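You operate a simulated robot arm through the tools that you are given. There is no shell and no other tool.

You run a simulated robot arm. Do the job below in one go: nothing can be reset, and whatever is moved stays where it is left.

## Task
Grease the tops of the red pad and the blue pad.
Fine: use the green brush and the yellow tin; lid on the black rubber square meanwhile, brush back, lid on again. Set down upright: short green brush. A coat counts when it lies all over at full strength: go over it till it gets no stronger.

Only the result counts: the job must be done as asked and must still hold three seconds after the hand-in. Knocking over, shifting, dropping, spilling or breaking anything else fails it. A push-on lid holds only when it is set on centred and level and pressed home; a screw cap is set on level and turned clockwise until tight.

## Robot
A 7-joint arm with a three-finger gripper, fixed in place. Base frame: the origin is at the foot of the arm, x ahead of it, y to its left, z up. Units: mm, degrees, N and s.
Its first joint turns from -166.0 to 166.0 degrees. Payload 2.69 kg.
Tool frame: the origin (TCP) lies between the finger pads and is the grasp point; the fingertips stand 29 mm ahead of it; z points along the fingers, y is the line along which they close. Largest opening 120 mm; the body of the gripper starts 78 mm behind the TCP.
Orientation is that of the tool frame in the base frame, as [roll, pitch, yaw] about the fixed x, y, z axes, in that order (R = Rz(yaw) Ry(pitch) Rx(roll)). With the fingers straight down and closing along the base's y, the tool's x points along the base's -x, its y along +y and its z along -z.

## Interface
- The arm moves only by the tool servo_tool. Its argument "motion" is a list of rows, each a list of 3 entries, a list of its own where there are three numbers: the shift along the tool's x, y, z in units of 150 mm (1.0 is 150 mm), then the turn, a rotation vector about the tool's x, y, z in units of 180 degrees (1.0 is 180 degrees), then the gripper command, from -1 (fully open) to 1 (shut), values between in proportion. In form: [[[x, y, z], [wx, wy, wz], claw], ...]. A call has 1 to 20 rows; each row is the pose to reach, as a shift and turn from the pose commanded when the call began, along the tool's axes at that moment. A call with a number of a shift or a turn outside -1 to 1 is refused whole. Each row takes 0.2 s and may step no farther than 50 mm and 8.6 degrees from the row before; otherwise, or with a gripper value out of range, the whole call is refused. A pose out of reach is approached as far as the arm can. The call stops where the force on the tool passes 90 N (or 10 N more than at its start, if that is more) or the arm is blocked; 0.2 s more then pass. Each finger halts on what it meets, pressing with about 23 N; the grip force reading is that of the motor and also rises with nothing between the fingers. The clock runs only during rows and for 0.2 s after the last one: add rows that repeat a pose to give the fingers time. The reply holds the time, the measured pose of the TCP, the force on the tool along the base axes, the opening and the grip force, in the units named above and with some noise, with the torque about the TCP (base axes, N m) and any sound that the robot's microphone picked up, and new pictures: "show" is both (left out), scene, wrist or none.
- Cameras (640 x 400 px; columns grow to the right, rows downward): "scene" is fixed at [48, -649.8, 1674.5]; the picture's right is [0.48, -0.88, 0.00], its down [-0.71, -0.39, -0.59] and it looks along [0.52, 0.28, -0.81] (base axes); focal length 322 px, centre (320, 200). "wrist" rides on the gripper at [63, 0, -104] in the tool frame; the picture's right is [0.01, 1.00, 0.00], its down [-0.83, 0.00, -0.56] and it looks along [-0.56, 0.00, 0.83] (tool axes); focal length 275 px, centre (320, 200). There is no depth. A picture from a camera that has moved, and an enlarged one, comes with that camera's place and axes in the base frame and with its lens.
- lift_body(by): slides the trunk up (or, below 0, down) by that many mm; the arm rides with it, the base frame stays. It gives what a move gives, with no picture.
- zoom(camera, box): a new picture of the part [left, top, right, bottom] of that camera's present view, enlarged. The clock stands still meanwhile.
- close_job(): hands the job in; it is judged then, once.

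Places have to be worked out from the pictures, the camera data and where the tool is seen. Open the gripper and draw the arm clear of the work before you hand the job in, unless the task says otherwise.

The tools are called by a JSON object that holds its "name" and its "arguments". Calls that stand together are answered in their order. servo_tool: Moves the arm, as the interface text tells. Its arguments: {"type":"object","properties":{"motion":{"type":"array"},"show":{"type":"string","enum":["both","scene","wrist","none"]}},"required":["motion"]} The other tools are called the same way: lift_body (by) slides the trunk up or down; zoom (camera, box) takes an enlarged picture of a part of a camera's view; close_job () hands the job in.

At the start:

```text
time: 0.0
eef_pos: [280.2, -395.4, 1182.4]
tcp_rot: [179.9, 0.0, -180.0]
contact_force: [-0.4, 0.0, 0.0]
wrist_torque: [0.03, 0.0, 0.0]
grip_width: 119.7
grasp_force: 0.1
trunk travel left (down, up): [-425.0, 161.0]
```

scene: 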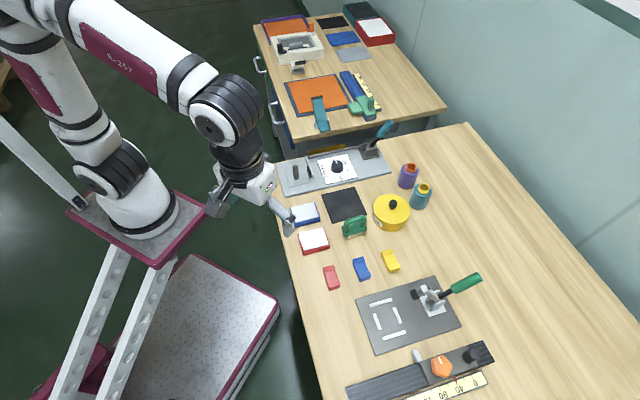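
wrist: 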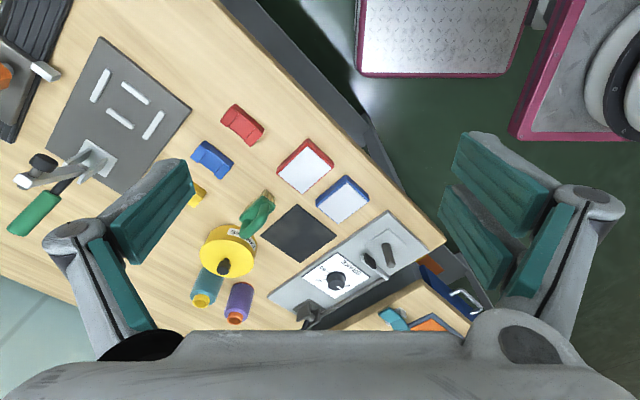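

I start by looking at the work area close up: yellow tin, green brush, pads and the rubber square.

{"name": "zoom", "arguments": {"camera": "scene", "box": [270, 140, 470, 265]}}

{"name": "zoom", "arguments": {"camera": "scene", "box": [280, 190, 360, 240]}}

{"name": "zoom", "arguments": {"camera": "scene", "box": [340, 180, 420, 240]}}

{"name": "zoom", "arguments": {"camera": "wrist", "box": [180, 90, 380, 330]}}

```text
3.20 times, centred on (370, 202) of scene
camera zoom: at [48.0, -649.8, 1674.5], right [0.48, -0.88, 0.0], down [-0.71, -0.39, -0.59], along [0.52, 0.28, -0.81], focal length 1031 px, centre (160, 192)
```

zoom: 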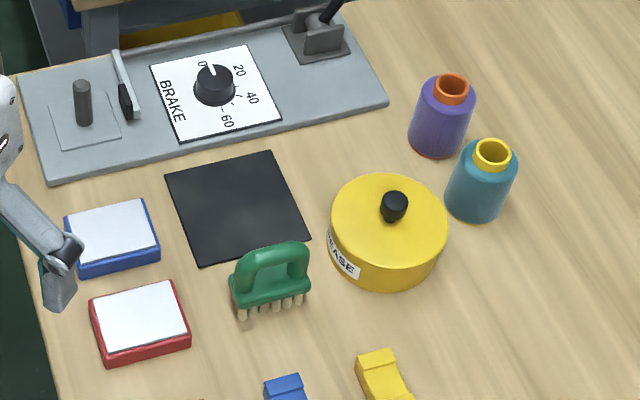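

```text
8.00 times, centred on (320, 215) of scene
camera zoom: at [48.0, -649.8, 1674.5], right [0.48, -0.88, 0.0], down [-0.71, -0.39, -0.59], along [0.52, 0.28, -0.81], focal length 2578 px, centre (320, 80)
```

zoom: 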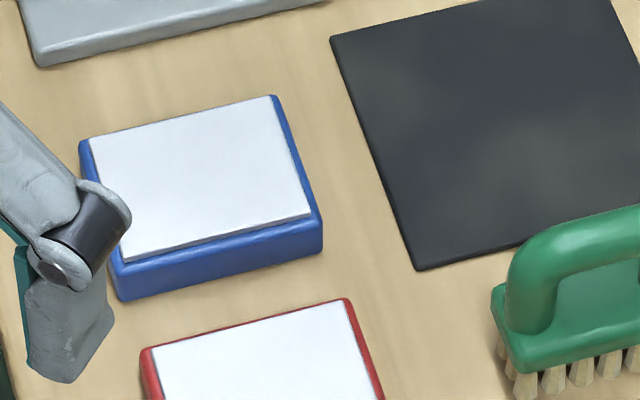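

```text
6.67 times, centred on (380, 210) of scene
camera zoom: at [48.0, -649.8, 1674.5], right [0.48, -0.88, 0.0], down [-0.71, -0.39, -0.59], along [0.52, 0.28, -0.81], focal length 2148 px, centre (-80, 133)
```

zoom: 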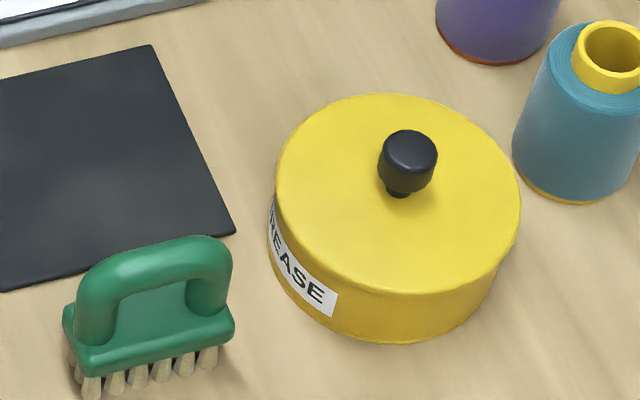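

```text
1.67 times, centred on (280, 210) of wrist
camera zoom: at [216.9, -395.2, 1287.3], right [-0.01, 1.0, 0.0], down [0.83, 0.0, 0.56], along [0.56, 0.0, -0.83], focal length 459 px, centre (387, 183)
```

zoom: 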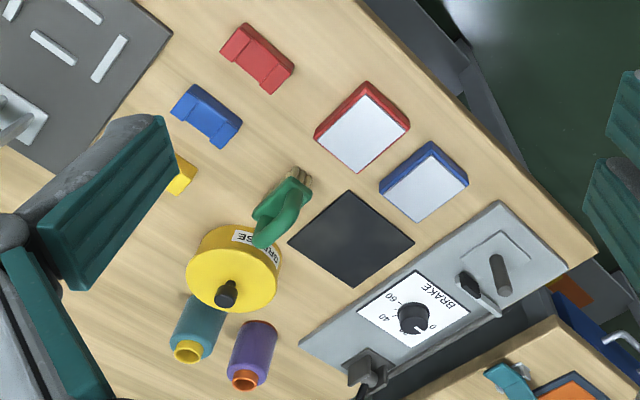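

The tin lid knob triangulates to about (611, -577, 930) and the rubber square to about (590, -440, 857). I look closer at the details and at the second table to be sure which brush is meant.

{"name": "zoom", "arguments": {"camera": "scene", "box": [250, 0, 450, 135]}}

{"name": "zoom", "arguments": {"camera": "wrist", "box": [200, 170, 300, 310]}}

{"name": "zoom", "arguments": {"camera": "scene", "box": [285, 195, 345, 260]}}

{"name": "zoom", "arguments": {"camera": "wrist", "box": [260, 120, 400, 260]}}

{"name": "zoom", "arguments": {"camera": "scene", "box": [320, 240, 500, 400]}}

```text
2.96 times, centred on (350, 68) of scene
camera zoom: at [48.0, -649.8, 1674.5], right [0.48, -0.88, 0.0], down [-0.71, -0.39, -0.59], along [0.52, 0.28, -0.81], focal length 955 px, centre (231, 593)
```

zoom: 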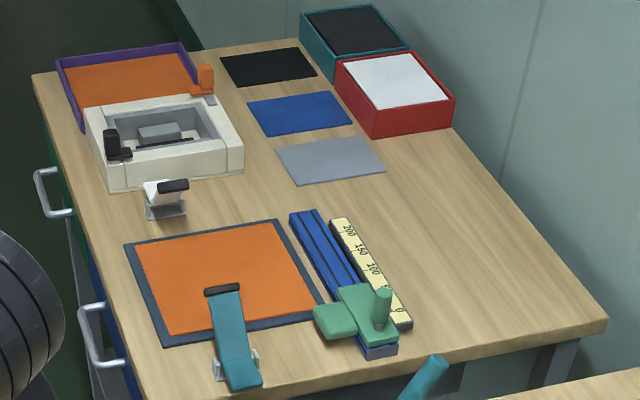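

```text
2.86 times, centred on (250, 240) of wrist
camera zoom: at [216.9, -395.2, 1287.3], right [-0.01, 1.0, 0.0], down [0.83, 0.0, 0.56], along [0.56, 0.0, -0.83], focal length 786 px, centre (520, 86)
```

zoom: 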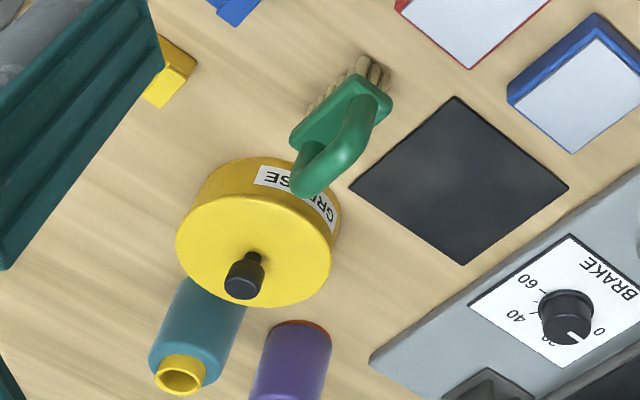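

```text
6.15 times, centred on (315, 228) of scene
camera zoom: at [48.0, -649.8, 1674.5], right [0.48, -0.88, 0.0], down [-0.71, -0.39, -0.59], along [0.52, 0.28, -0.81], focal length 1983 px, centre (351, 31)
```

zoom: 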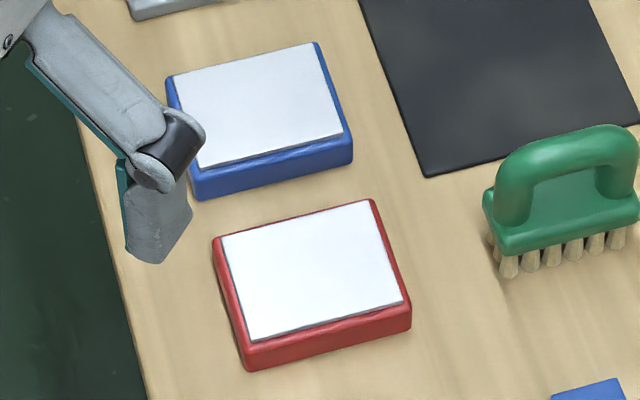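

```text
2.86 times, centred on (330, 190) of wrist
camera zoom: at [216.9, -395.2, 1287.3], right [-0.01, 1.0, 0.0], down [0.83, 0.0, 0.56], along [0.56, 0.0, -0.83], focal length 786 px, centre (291, 229)
```

zoom: 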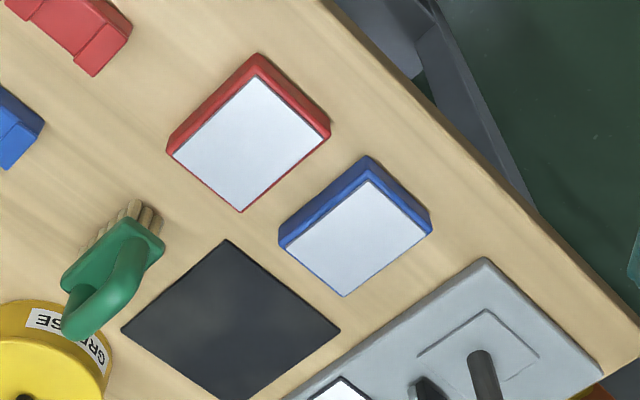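

```text
2.50 times, centred on (410, 320) of scene
camera zoom: at [48.0, -649.8, 1674.5], right [0.48, -0.88, 0.0], down [-0.71, -0.39, -0.59], along [0.52, 0.28, -0.81], focal length 806 px, centre (95, -100)
```

zoom: 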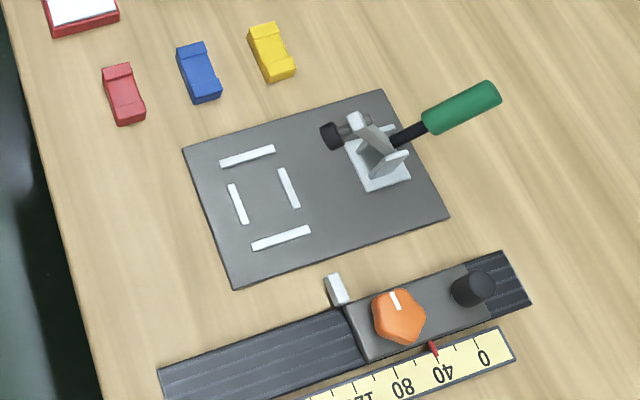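

Everything is turned about -45° relative to the base, which conveniently matches a radial tool heading at these spots. I turn the tool by 45° and approach the tin from above to get a better look.

{"name": "servo_tool", "arguments": {"motion": [[[-0.155, -0.055, 0.04], [0, 0, 0.0417], -1], [[-0.31, -0.11, 0.08], [0, 0, 0.0833], -1], [[-0.465, -0.165, 0.12], [0, 0, 0.125], -1], [[-0.62, -0.22, 0.16], [0, 0, 0.1667], -1], [[-0.775, -0.275, 0.2], [0, 0, 0.2083], -1], [[-0.93, -0.33, 0.24], [0, 0, 0.25], -1]], "show": "both"}}

```text
time: 1.4
eef_pos: [419.1, -443.7, 1145.4]
tcp_rot: [180.0, 0.0, 135.0]
contact_force: [-0.3, 0.2, 0.9]
wrist_torque: [-0.01, -0.03, 0.04]
grip_width: 120.2
grasp_force: 0.1
trunk travel left (down, up): [-425.0, 161.0]
camera wrist: at [374.5, -399.7, 1250.0], right [0.7, 0.71, 0.0], down [0.59, -0.59, 0.56], along [0.39, -0.39, -0.83], focal length 275 px, centre (320, 200)
```

scene: 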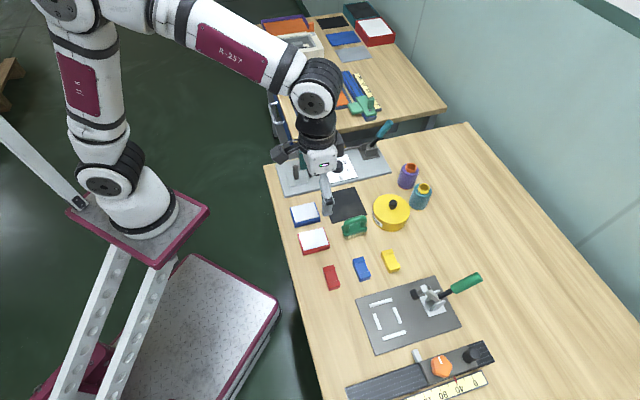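
wrist: 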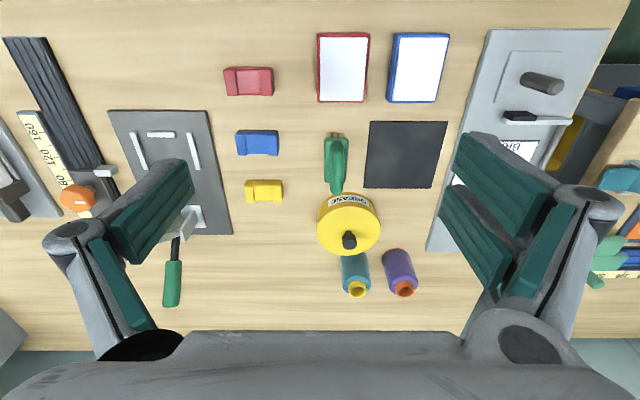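

The layout lines up with the tool frame now. I zoom in for detail before moving above the tin.

{"name": "zoom", "arguments": {"camera": "wrist", "box": [260, 110, 460, 310]}}

{"name": "zoom", "arguments": {"camera": "wrist", "box": [300, 120, 400, 270]}}

{"name": "zoom", "arguments": {"camera": "wrist", "box": [290, 10, 470, 210]}}

```text
2.00 times, centred on (360, 210) of wrist
camera zoom: at [374.5, -399.7, 1250.0], right [0.7, 0.71, 0.0], down [0.59, -0.59, 0.56], along [0.39, -0.39, -0.83], focal length 551 px, centre (240, 180)
```

zoom: 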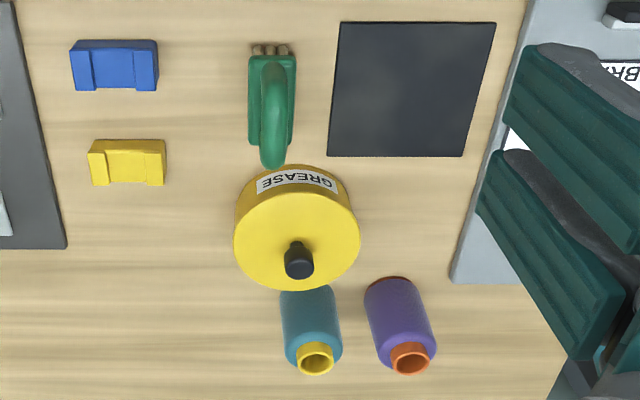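

```text
2.67 times, centred on (350, 195) of wrist
camera zoom: at [374.5, -399.7, 1250.0], right [0.7, 0.71, 0.0], down [0.59, -0.59, 0.56], along [0.39, -0.39, -0.83], focal length 734 px, centre (240, 213)
```

zoom: 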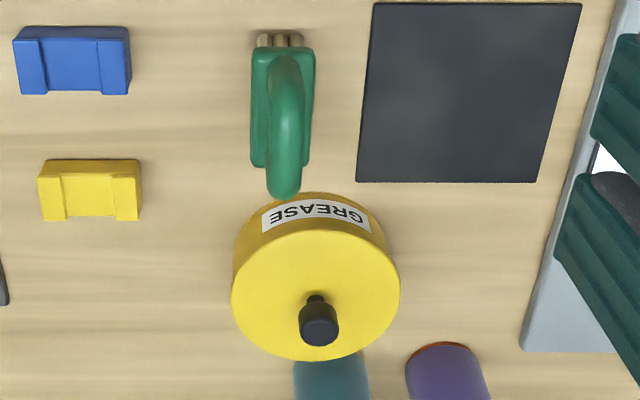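

```text
2.00 times, centred on (380, 110) of wrist
camera zoom: at [374.5, -399.7, 1250.0], right [0.7, 0.71, 0.0], down [0.59, -0.59, 0.56], along [0.39, -0.39, -0.83], focal length 551 px, centre (200, 380)
```

zoom: 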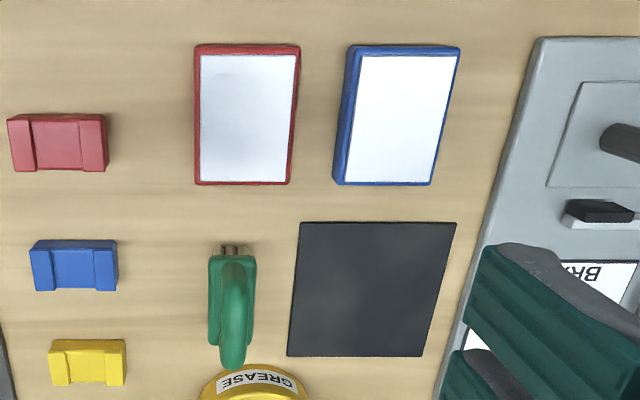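

The tin's axis is around E≈838, L≈26 in the turned frame (base about (611,-574)). I move closer above it for a sharper measurement.

{"name": "servo_tool", "arguments": {"motion": [[[-0.19, 0.058, 0.115], [0, 0, 0], -1], [[-0.38, 0.117, 0.23], [0, 0, 0], -1], [[-0.57, 0.175, 0.345], [0, 0, 0], -1], [[-0.76, 0.234, 0.46], [0, 0, 0], -1], [[-0.957, 0.292, 0.576], [0, 0, 0], -1], [[-0.957, 0.292, 0.576], [0, 0, 0], -1]], "show": "both"}}

```text
time: 2.8
eef_pos: [551.6, -515.6, 1059.8]
tcp_rot: [179.9, 0.0, 135.1]
contact_force: [0.3, 0.5, -0.4]
wrist_torque: [-0.01, -0.04, -0.01]
grip_width: 120.0
grasp_force: 0.1
trunk travel left (down, up): [-425.0, 161.0]
camera wrist: at [506.3, -470.5, 1165.1], right [0.7, 0.71, 0.0], down [0.59, -0.58, 0.56], along [0.4, -0.39, -0.83], focal length 275 px, centre (320, 200)
```

scene: 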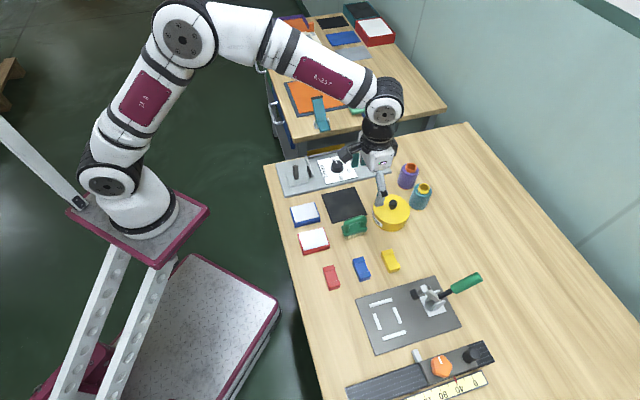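
wrist: 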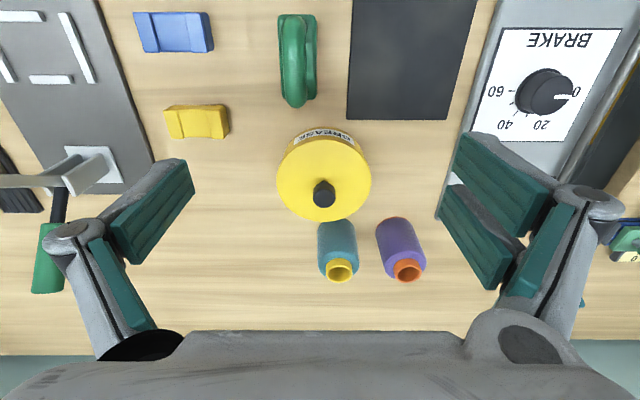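

{"name": "zoom", "arguments": {"camera": "wrist", "box": [260, 110, 440, 290]}}

{"name": "zoom", "arguments": {"camera": "wrist", "box": [250, 0, 410, 110]}}

{"name": "zoom", "arguments": {"camera": "scene", "box": [360, 150, 440, 240]}}

```text
2.22 times, centred on (350, 200) of wrist
camera zoom: at [506.3, -470.5, 1165.1], right [0.7, 0.71, 0.0], down [0.59, -0.58, 0.56], along [0.4, -0.39, -0.83], focal length 612 px, centre (253, 200)
```

zoom: 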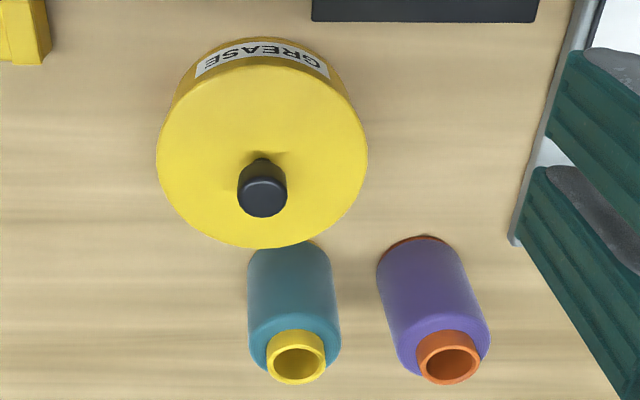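

```text
3.64 times, centred on (330, 55) of wrist
camera zoom: at [506.3, -470.5, 1165.1], right [0.7, 0.71, 0.0], down [0.59, -0.58, 0.56], along [0.4, -0.39, -0.83], focal length 1001 px, centre (284, 727)
```

zoom: 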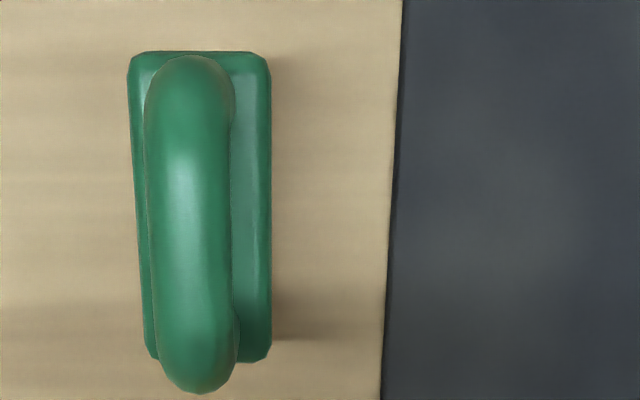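

```text
4.44 times, centred on (400, 195) of scene
camera zoom: at [48.0, -649.8, 1674.5], right [0.48, -0.88, 0.0], down [-0.71, -0.39, -0.59], along [0.52, 0.28, -0.81], focal length 1432 px, centre (-36, 222)
```

zoom: 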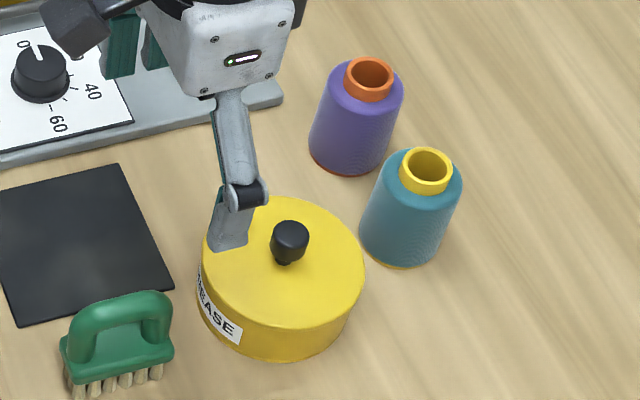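

The lid's top lies at z≈907, with the knob axis near E≈838, L≈29.5 and the knob top near z≈937. I go straight above the knob with the fingers half closed to check alignment.

{"name": "servo_tool", "arguments": {"motion": [[[-0.18, 0.008, 0.13], [0, 0, 0], -0.6], [[-0.37, 0.016, 0.27], [0, 0, 0], -0.3], [[-0.553, 0.023, 0.4], [0, 0, 0], 0.0], [[-0.553, 0.023, 0.4], [0, 0, 0], 0.0]], "show": "both"}}

```text
time: 3.8
eef_pos: [612.4, -573.0, 999.5]
tcp_rot: [180.0, 0.1, 135.0]
contact_force: [-0.4, -0.1, -0.2]
wrist_torque: [-0.03, 0.0, 0.01]
grip_width: 59.9
grasp_force: 0.0
trunk travel left (down, up): [-425.0, 161.0]
camera wrist: at [568.0, -527.8, 1104.7], right [0.7, 0.71, 0.0], down [0.59, -0.58, 0.56], along [0.4, -0.39, -0.83], focal length 275 px, centre (320, 200)
```

scene: 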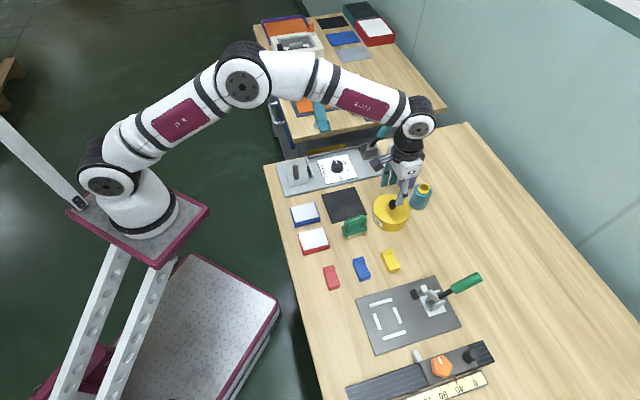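
wrist: 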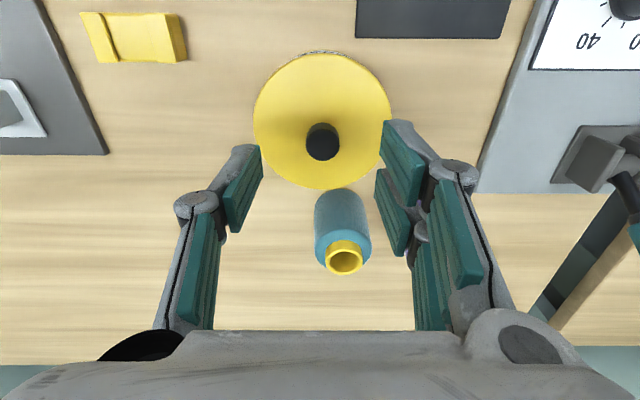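

{"name": "zoom", "arguments": {"camera": "wrist", "box": [220, 40, 440, 270]}}

{"name": "zoom", "arguments": {"camera": "scene", "box": [360, 150, 440, 240]}}

```text
1.74 times, centred on (330, 155) of wrist
camera zoom: at [568.0, -527.8, 1104.7], right [0.7, 0.71, 0.0], down [0.59, -0.58, 0.56], along [0.4, -0.39, -0.83], focal length 479 px, centre (303, 278)
```

zoom: 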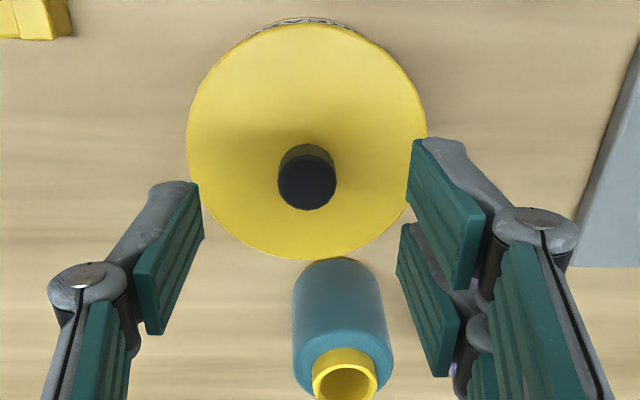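

```text
4.44 times, centred on (400, 195) of scene
camera zoom: at [48.0, -649.8, 1674.5], right [0.48, -0.88, 0.0], down [-0.71, -0.39, -0.59], along [0.52, 0.28, -0.81], focal length 1432 px, centre (-36, 222)
```

zoom: 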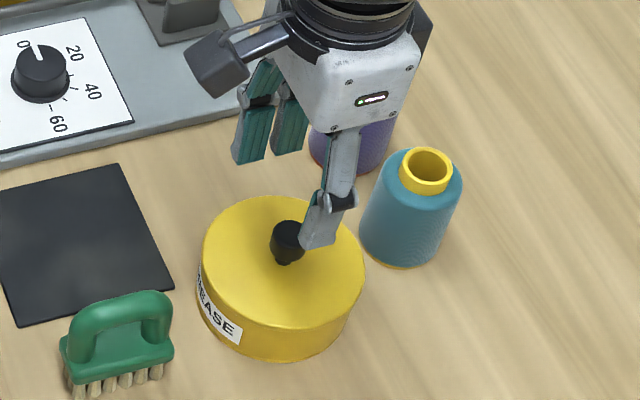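

{"name": "zoom", "arguments": {"camera": "wrist", "box": [245, 40, 405, 140]}}

{"name": "zoom", "arguments": {"camera": "wrist", "box": [245, 100, 405, 200]}}

{"name": "zoom", "arguments": {"camera": "scene", "box": [370, 180, 420, 235]}}

```text
4.00 times, centred on (325, 90) of wrist
camera zoom: at [568.0, -527.8, 1104.7], right [0.7, 0.71, 0.0], down [0.59, -0.58, 0.56], along [0.4, -0.39, -0.83], focal length 1101 px, centre (300, 640)
```

zoom: 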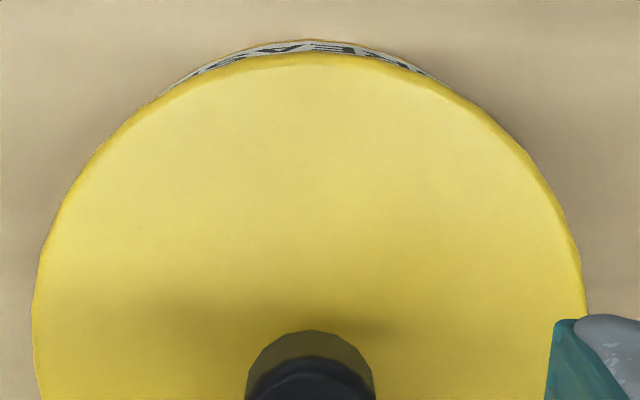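

```text
4.00 times, centred on (325, 150) of wrist
camera zoom: at [568.0, -527.8, 1104.7], right [0.7, 0.71, 0.0], down [0.59, -0.58, 0.56], along [0.4, -0.39, -0.83], focal length 1101 px, centre (300, 400)
```

zoom: 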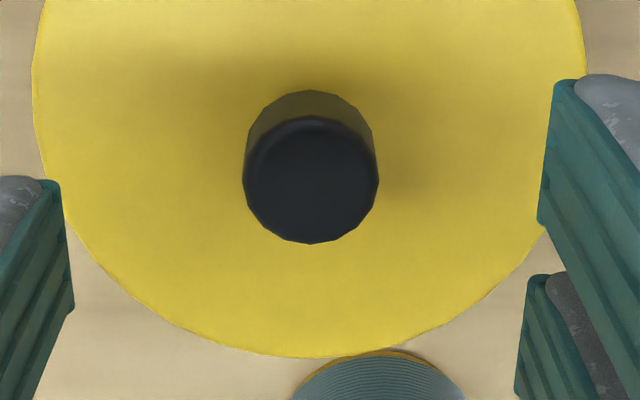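

```text
7.27 times, centred on (395, 208) of scene
camera zoom: at [48.0, -649.8, 1674.5], right [0.48, -0.88, 0.0], down [-0.71, -0.39, -0.59], along [0.52, 0.28, -0.81], focal length 2343 px, centre (-226, 146)
```

zoom: 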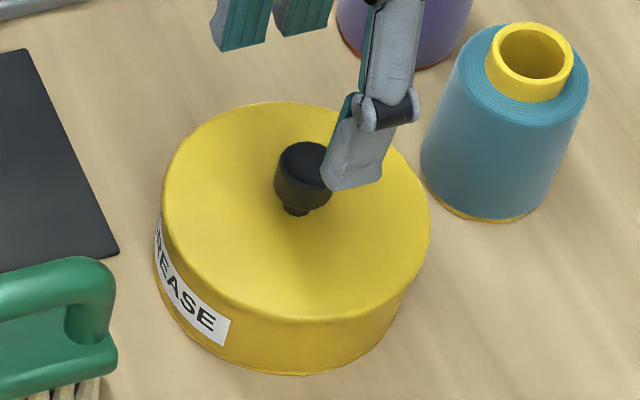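

Re-fitting the lid circle from two views puts its axis farther out, at about E≈849, L≈30, with the lid top at z≈900 and the knob top at z≈927. I shift 11 mm outward and 2 mm sideways, go down a little and recheck.

{"name": "servo_tool", "arguments": {"motion": [[[-0.0733, 0.0127, 0.08], [0, 0, 0], 0.0], [[-0.0733, 0.0127, 0.16], [0, 0, 0], 0.0], [[-0.0733, 0.0127, 0.16], [0, 0, 0], 0.0]], "show": "both"}}

{"name": "zoom", "arguments": {"camera": "wrist", "box": [220, 20, 420, 200]}}

{"name": "zoom", "arguments": {"camera": "scene", "box": [370, 180, 420, 235]}}

```text
time: 4.6
eef_pos: [623.1, -578.5, 974.5]
tcp_rot: [-179.9, 0.0, 135.0]
contact_force: [1.0, 0.1, 0.6]
wrist_torque: [-0.01, 0.01, -0.02]
grip_width: 60.2
grasp_force: 0.0
trunk travel left (down, up): [-425.0, 161.0]
camera wrist: at [577.0, -533.5, 1080.2], right [0.7, 0.71, 0.0], down [0.59, -0.58, 0.56], along [0.4, -0.39, -0.83], focal length 275 px, centre (320, 200)
```

scene: 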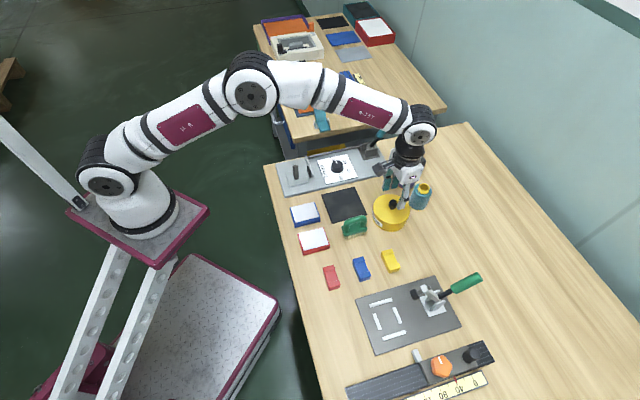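
wrist: 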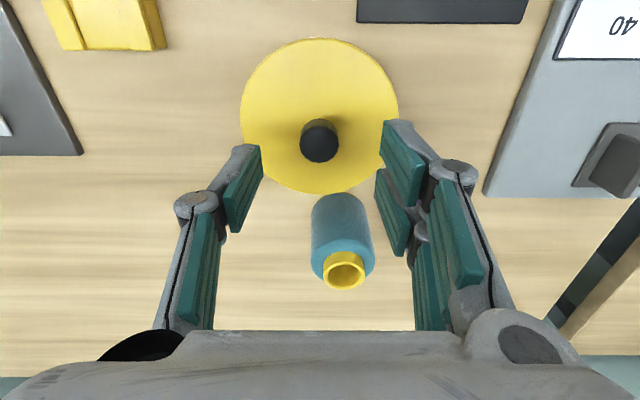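

```text
2.22 times, centred on (320, 110) of wrist
camera zoom: at [577.0, -533.5, 1080.2], right [0.7, 0.71, 0.0], down [0.59, -0.58, 0.56], along [0.4, -0.39, -0.83], focal length 612 px, centre (320, 400)
```

zoom: 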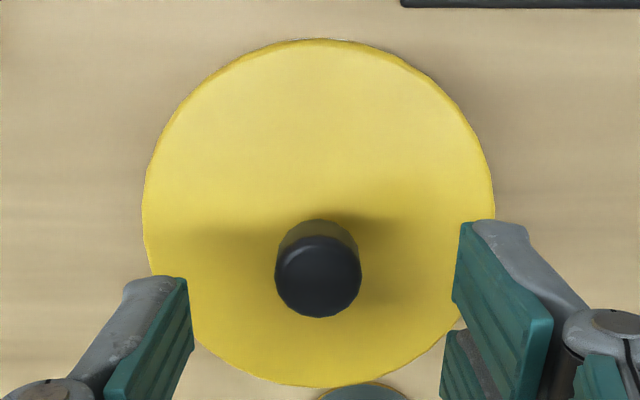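

```text
7.27 times, centred on (395, 208) of scene
camera zoom: at [48.0, -649.8, 1674.5], right [0.48, -0.88, 0.0], down [-0.71, -0.39, -0.59], along [0.52, 0.28, -0.81], focal length 2343 px, centre (-226, 146)
```

zoom: 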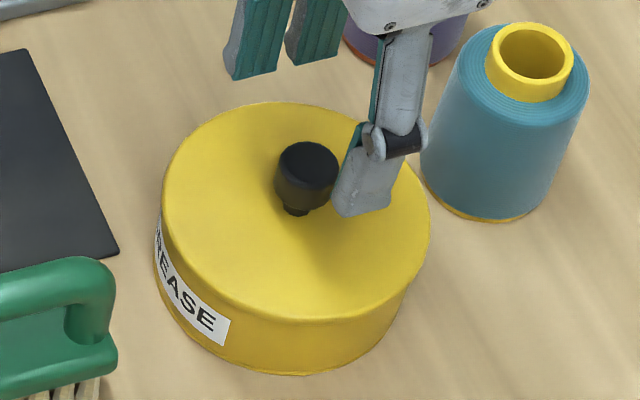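

Aligned: the knob sits centred between the fingers and the fit is consistent (lid top z≈900, knob top ≈928). I descend so the fingertips are ~7 mm above the lid.

{"name": "servo_tool", "arguments": {"motion": [[[0, 0, 0.09], [0, 0, 0], 0.0], [[0, 0, 0.18], [0, 0, 0], 0.0], [[0, 0, 0.26], [0, 0, 0], 0.0], [[0, 0, 0.26], [0, 0, 0], 0.2]], "show": "both"}}

{"name": "zoom", "arguments": {"camera": "scene", "box": [370, 180, 420, 235]}}

{"name": "zoom", "arguments": {"camera": "wrist", "box": [200, 20, 440, 240]}}

```text
time: 5.6
eef_pos: [621.3, -577.4, 936.8]
tcp_rot: [180.0, 0.0, 135.0]
contact_force: [-0.2, 0.3, 1.1]
wrist_torque: [0.01, -0.01, -0.02]
grip_width: 47.9
grasp_force: 0.0
trunk travel left (down, up): [-425.0, 161.0]
camera wrist: at [576.8, -532.7, 1041.1], right [0.7, 0.71, 0.0], down [0.59, -0.58, 0.56], along [0.4, -0.39, -0.83], focal length 275 px, centre (320, 200)
```

scene: 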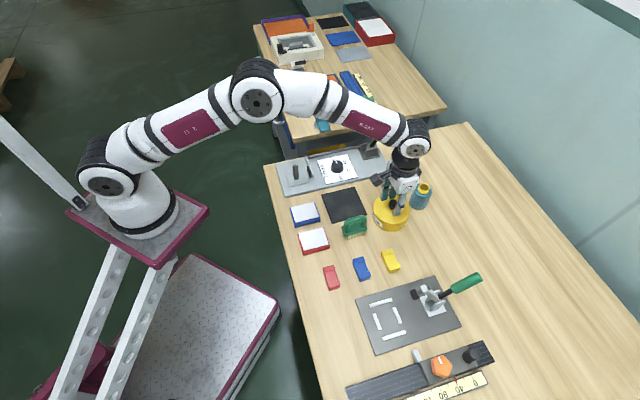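
wrist: 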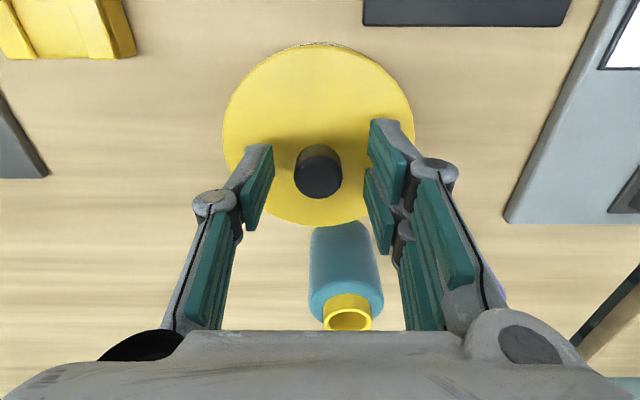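

```text
7.27 times, centred on (395, 208) of scene
camera zoom: at [48.0, -649.8, 1674.5], right [0.48, -0.88, 0.0], down [-0.71, -0.39, -0.59], along [0.52, 0.28, -0.81], focal length 2343 px, centre (-226, 146)
```

zoom: 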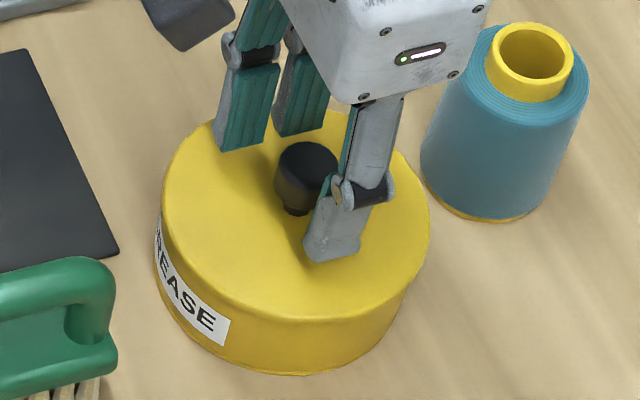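

```text
1.82 times, centred on (320, 130) of wrist
camera zoom: at [576.8, -532.7, 1041.1], right [0.7, 0.71, 0.0], down [0.59, -0.58, 0.56], along [0.4, -0.39, -0.83], focal length 500 px, centre (320, 327)
```

zoom: 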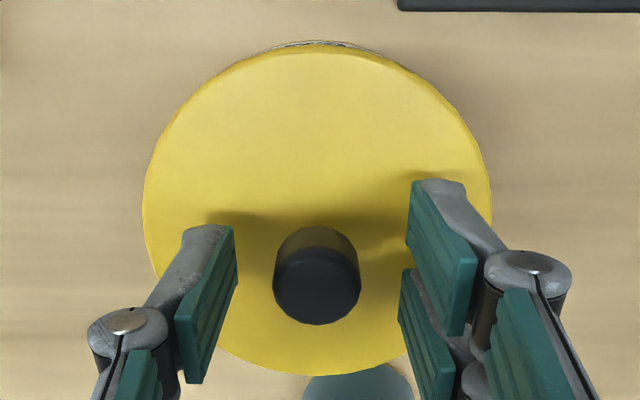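

Everything lines up: fingers straddle the knob, tips a few mm above the lid. I close on the knob.

{"name": "servo_tool", "arguments": {"motion": [[[0, 0, 0], [0, 0, 0], 0.5], [[0, 0, 0], [0, 0, 0], 0.8], [[0, 0, 0], [0, 0, 0], 1.0], [[0, 0, 0], [0, 0, 0], 1.0]], "show": "wrist"}}

{"name": "zoom", "arguments": {"camera": "scene", "box": [370, 180, 420, 235]}}

```text
time: 6.6
eef_pos: [623.6, -577.7, 937.4]
tcp_rot: [180.0, 0.0, 135.0]
contact_force: [-0.5, 1.0, 0.3]
wrist_torque: [-0.01, 0.03, 0.01]
grip_width: 22.2
grasp_force: 22.8
trunk travel left (down, up): [-425.0, 161.0]
heard: snap
camera wrist: at [576.9, -532.7, 1041.4], right [0.7, 0.71, 0.0], down [0.59, -0.58, 0.56], along [0.4, -0.39, -0.83], focal length 275 px, centre (320, 200)
```

wrist: 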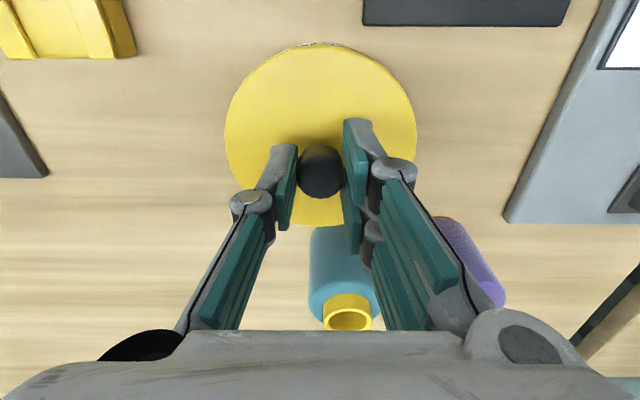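

```text
7.27 times, centred on (395, 208) of scene
camera zoom: at [48.0, -649.8, 1674.5], right [0.48, -0.88, 0.0], down [-0.71, -0.39, -0.59], along [0.52, 0.28, -0.81], focal length 2343 px, centre (-226, 146)
```

zoom: 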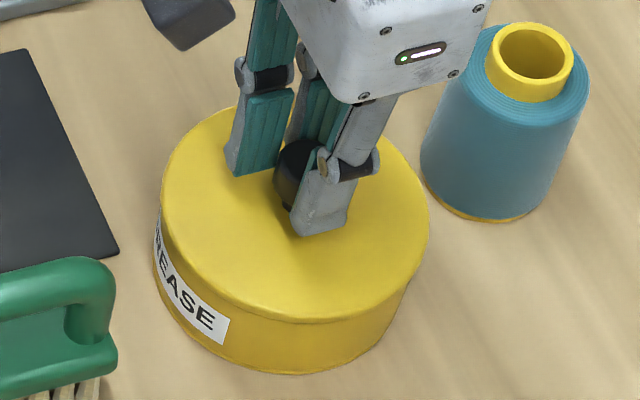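

Gripped at 22 mm and a "snap" was heard, so the lid has probably come loose already. I lift straight up gently.

{"name": "servo_tool", "arguments": {"motion": [[[0, 0, -0.02], [0, 0, 0], 1.0], [[0, 0, -0.05], [0, 0, 0], 1.0], [[0, 0, -0.1], [0, 0, 0], 1.0], [[0, 0, -0.2], [0, 0, 0], 1.0]], "show": "both"}}

{"name": "zoom", "arguments": {"camera": "scene", "box": [370, 170, 420, 235]}}

```text
time: 7.6
eef_pos: [622.6, -576.9, 966.1]
tcp_rot: [-180.0, -0.1, 135.1]
contact_force: [0.7, 0.3, -0.3]
wrist_torque: [0.0, 0.0, 0.04]
grip_width: 22.5
grasp_force: 22.9
trunk travel left (down, up): [-425.0, 161.0]
camera wrist: at [577.6, -532.6, 1070.5], right [0.7, 0.71, 0.0], down [0.59, -0.58, 0.56], along [0.4, -0.39, -0.83], focal length 275 px, centre (320, 200)
```

scene: 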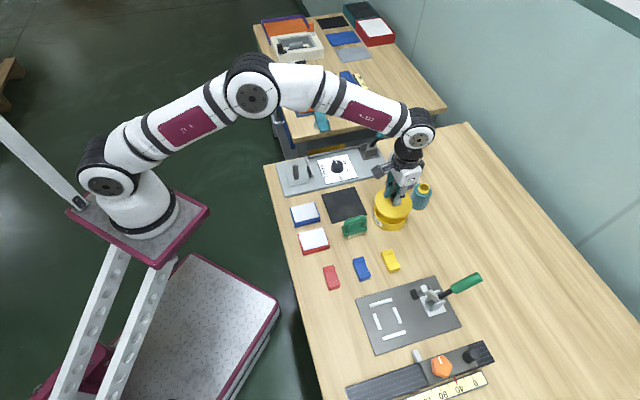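
wrist: 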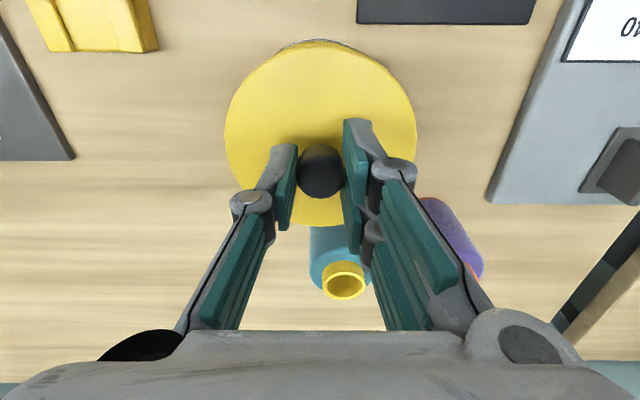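

```text
6.15 times, centred on (395, 202) of scene
camera zoom: at [48.0, -649.8, 1674.5], right [0.48, -0.88, 0.0], down [-0.71, -0.39, -0.59], along [0.52, 0.28, -0.81], focal length 1983 px, centre (-142, 185)
```

zoom: 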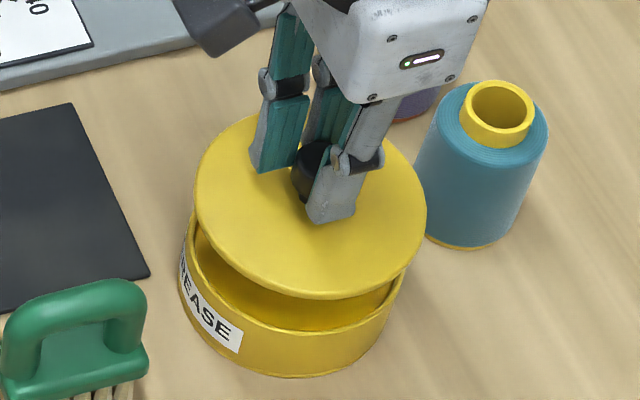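

The lid came off cleanly and level. I raise it further and carry it over to the rubber square, whose centre I judge at E≈732.5, L≈112.7 (base about (598,-438)), top z≈857.

{"name": "servo_tool", "arguments": {"motion": [[[0, 0, -0.15], [0, 0, 0], 1.0], [[0, 0, -0.287], [0, 0, 0], 1.0], [[0.15, 0.1, -0.287], [0, 0, 0], 1.0], [[0.32, 0.22, -0.287], [0, 0, 0], 1.0], [[0.49, 0.34, -0.287], [0, 0, 0], 1.0], [[0.66, 0.46, -0.287], [0, 0, 0], 1.0], [[0.777, 0.542, -0.287], [0, 0, 0], 1.0], [[0.777, 0.542, -0.287], [0, 0, 0], 1.0]], "show": "both"}}

{"name": "zoom", "arguments": {"camera": "scene", "box": [310, 150, 430, 240]}}

```text
time: 9.4
eef_pos: [596.8, -436.2, 1011.0]
tcp_rot: [-180.0, 0.0, 135.1]
contact_force: [-0.8, 0.3, -0.9]
wrist_torque: [0.01, 0.04, -0.01]
grip_width: 22.6
grasp_force: 23.0
trunk travel left (down, up): [-425.0, 161.0]
camera wrist: at [552.1, -392.2, 1114.5], right [0.7, 0.71, 0.0], down [0.59, -0.58, 0.56], along [0.4, -0.39, -0.83], focal length 275 px, centre (320, 200)
```

scene: 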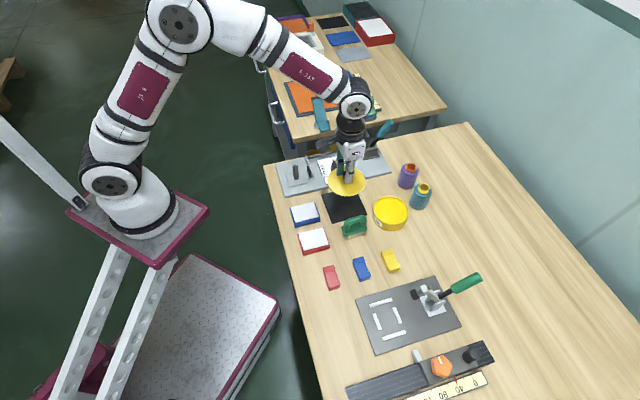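
wrist: 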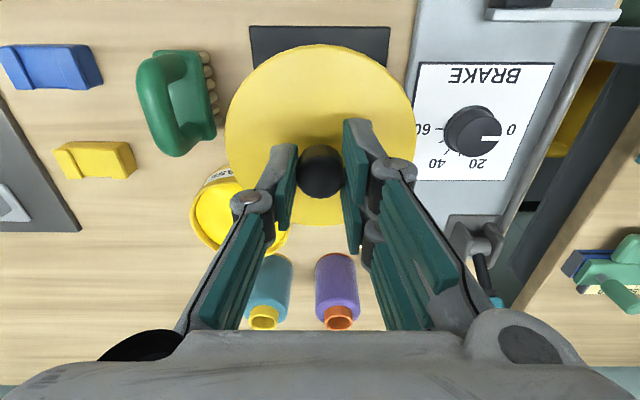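

```text
4.44 times, centred on (370, 195) of scene
camera zoom: at [48.0, -649.8, 1674.5], right [0.48, -0.88, 0.0], down [-0.71, -0.39, -0.59], along [0.52, 0.28, -0.81], focal length 1432 px, centre (98, 222)
```

zoom: 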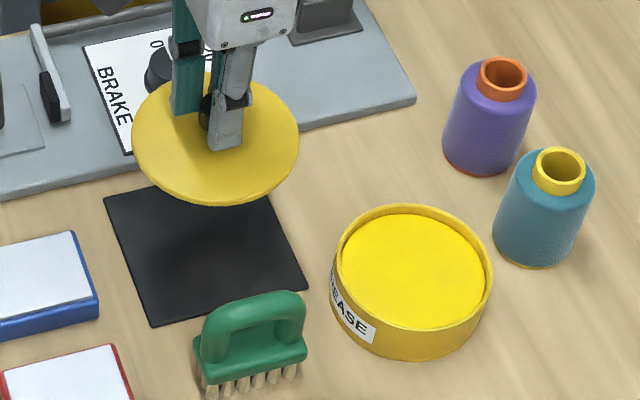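

Grease in the open tin is nearly up to the rim. The lid hovers centred over the square; I lower it most of the way.

{"name": "servo_tool", "arguments": {"motion": [[[0, 0, 0.15], [0, 0, 0], 1.0], [[0, 0, 0.3], [0, 0, 0], 1.0], [[0, 0, 0.45], [0, 0, 0], 1.0], [[0, 0, 0.6], [0, 0, 0], 1.0], [[0, 0, 0.64], [0, 0, 0], 1.0]], "show": "both"}}

{"name": "zoom", "arguments": {"camera": "scene", "box": [310, 160, 400, 240]}}

```text
time: 10.6
eef_pos: [597.4, -437.4, 915.2]
tcp_rot: [180.0, 0.0, 135.0]
contact_force: [-0.5, 0.9, -0.6]
wrist_torque: [0.0, 0.0, 0.0]
grip_width: 22.3
grasp_force: 22.8
trunk travel left (down, up): [-425.0, 161.0]
camera wrist: at [552.3, -392.8, 1018.7], right [0.7, 0.71, 0.0], down [0.59, -0.58, 0.56], along [0.4, -0.39, -0.83], focal length 275 px, centre (320, 200)
```

scene: 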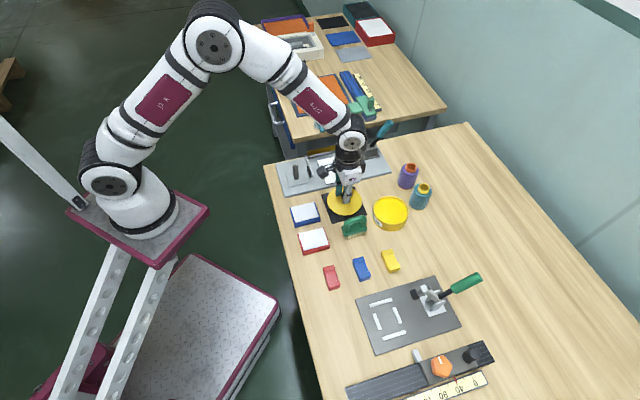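
wrist: 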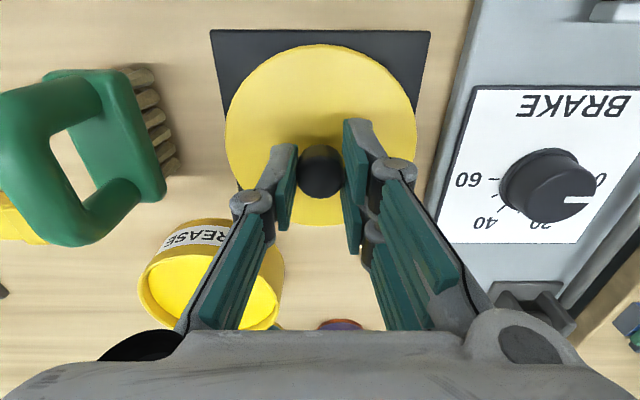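

```text
5.00 times, centred on (355, 200) of scene
camera zoom: at [48.0, -649.8, 1674.5], right [0.48, -0.88, 0.0], down [-0.71, -0.39, -0.59], along [0.52, 0.28, -0.81], focal length 1611 px, centre (145, 200)
```

zoom: 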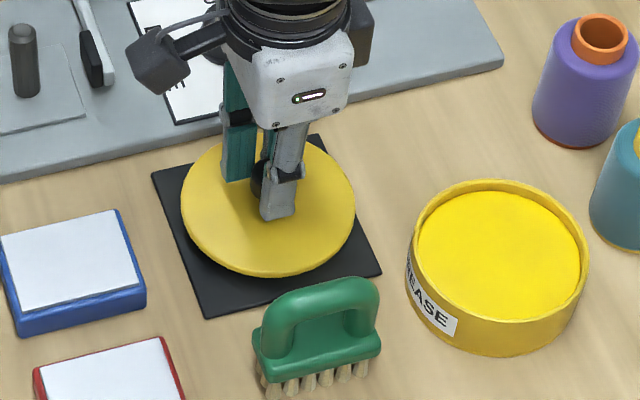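

Lid well centred over the square, about 10-15 mm above it. I lower in small steps while watching the force.

{"name": "servo_tool", "arguments": {"motion": [[[0, 0, 0.025], [0, 0, 0], 1.0], [[0, 0, 0.05], [0, 0, 0], 1.0]], "show": "none"}}

{"name": "zoom", "arguments": {"camera": "scene", "box": [310, 160, 400, 240]}}

```text
time: 11.2
eef_pos: [597.8, -437.3, 906.6]
tcp_rot: [179.9, -0.1, 135.1]
contact_force: [0.2, 0.7, 0.3]
wrist_torque: [0.0, -0.03, -0.02]
grip_width: 22.5
grasp_force: 23.5
trunk travel left (down, up): [-425.0, 161.0]
```

```text
5.00 times, centred on (355, 200) of scene
camera zoom: at [48.0, -649.8, 1674.5], right [0.48, -0.88, 0.0], down [-0.71, -0.39, -0.59], along [0.52, 0.28, -0.81], focal length 1611 px, centre (145, 200)
```

zoom: 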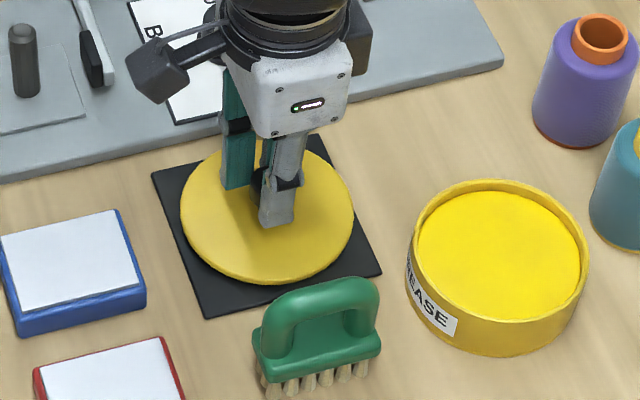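

{"name": "servo_tool", "arguments": {"motion": [[[0, 0, 0.015], [0, 0, 0], 1.0], [[0, 0, 0.027], [0, 0, 0], 1.0]], "show": "none"}}

{"name": "zoom", "arguments": {"camera": "scene", "box": [325, 180, 375, 225]}}

```text
time: 11.8
eef_pos: [597.2, -438.0, 902.0]
tcp_rot: [179.9, -0.1, 135.1]
contact_force: [-0.4, -0.5, -0.7]
wrist_torque: [0.02, 0.0, 0.02]
grip_width: 22.5
grasp_force: 22.9
trunk travel left (down, up): [-425.0, 161.0]
```

```text
8.89 times, centred on (350, 202) of scene
camera zoom: at [48.0, -649.8, 1674.5], right [0.48, -0.88, 0.0], down [-0.71, -0.39, -0.59], along [0.52, 0.28, -0.81], focal length 2864 px, centre (53, 178)
```

zoom: 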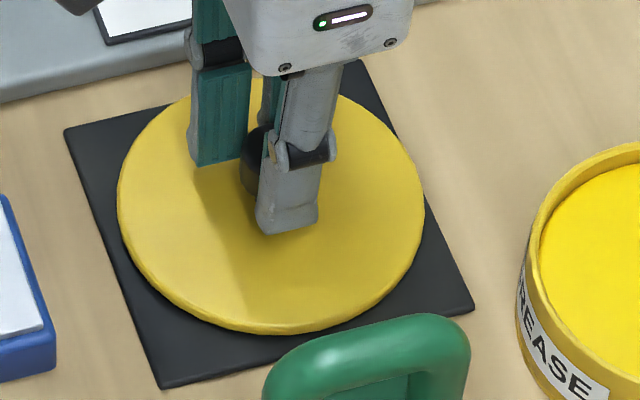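

No contact yet, gap is a few mm. I continue in 1.5 mm steps.

{"name": "servo_tool", "arguments": {"motion": [[[0, 0, 0.01], [0, 0, 0], 1.0], [[0, 0, 0.01], [0, 0, 0], 1.0]], "show": "none"}}

{"name": "servo_tool", "arguments": {"motion": [[[0, 0, 0.01], [0, 0, 0], 1.0], [[0, 0, 0.01], [0, 0, 0], 1.0]], "show": "none"}}

{"name": "zoom", "arguments": {"camera": "scene", "box": [325, 180, 375, 225]}}

```text
time: 12.4
eef_pos: [598.0, -438.0, 903.3]
tcp_rot: [180.0, 0.0, 135.0]
contact_force: [-0.1, 0.7, -0.9]
wrist_torque: [-0.01, -0.02, 0.02]
grip_width: 22.6
grasp_force: 22.6
trunk travel left (down, up): [-425.0, 161.0]
```

```text
time: 13.0
eef_pos: [598.0, -438.7, 900.2]
tcp_rot: [180.0, 0.1, 135.0]
contact_force: [0.2, 0.5, -0.6]
wrist_torque: [-0.04, 0.0, 0.02]
grip_width: 22.4
grasp_force: 23.1
trunk travel left (down, up): [-425.0, 161.0]
```

```text
8.89 times, centred on (350, 202) of scene
camera zoom: at [48.0, -649.8, 1674.5], right [0.48, -0.88, 0.0], down [-0.71, -0.39, -0.59], along [0.52, 0.28, -0.81], focal length 2864 px, centre (53, 178)
```

zoom: 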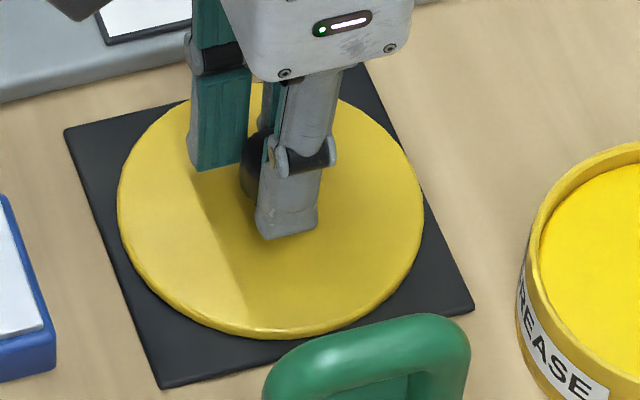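

Still moving freely; continue lowering gently.

{"name": "servo_tool", "arguments": {"motion": [[[0, 0, 0.012], [0, 0, 0], 1.0], [[0, 0, 0.012], [0, 0, 0], 1.0]], "show": "none"}}

```text
time: 13.6
eef_pos: [597.8, -438.8, 899.4]
tcp_rot: [-180.0, 0.1, 135.0]
contact_force: [-1.0, 3.0, 11.2]
wrist_torque: [0.12, 0.03, 0.01]
grip_width: 22.0
grasp_force: 22.5
trunk travel left (down, up): [-425.0, 161.0]
```

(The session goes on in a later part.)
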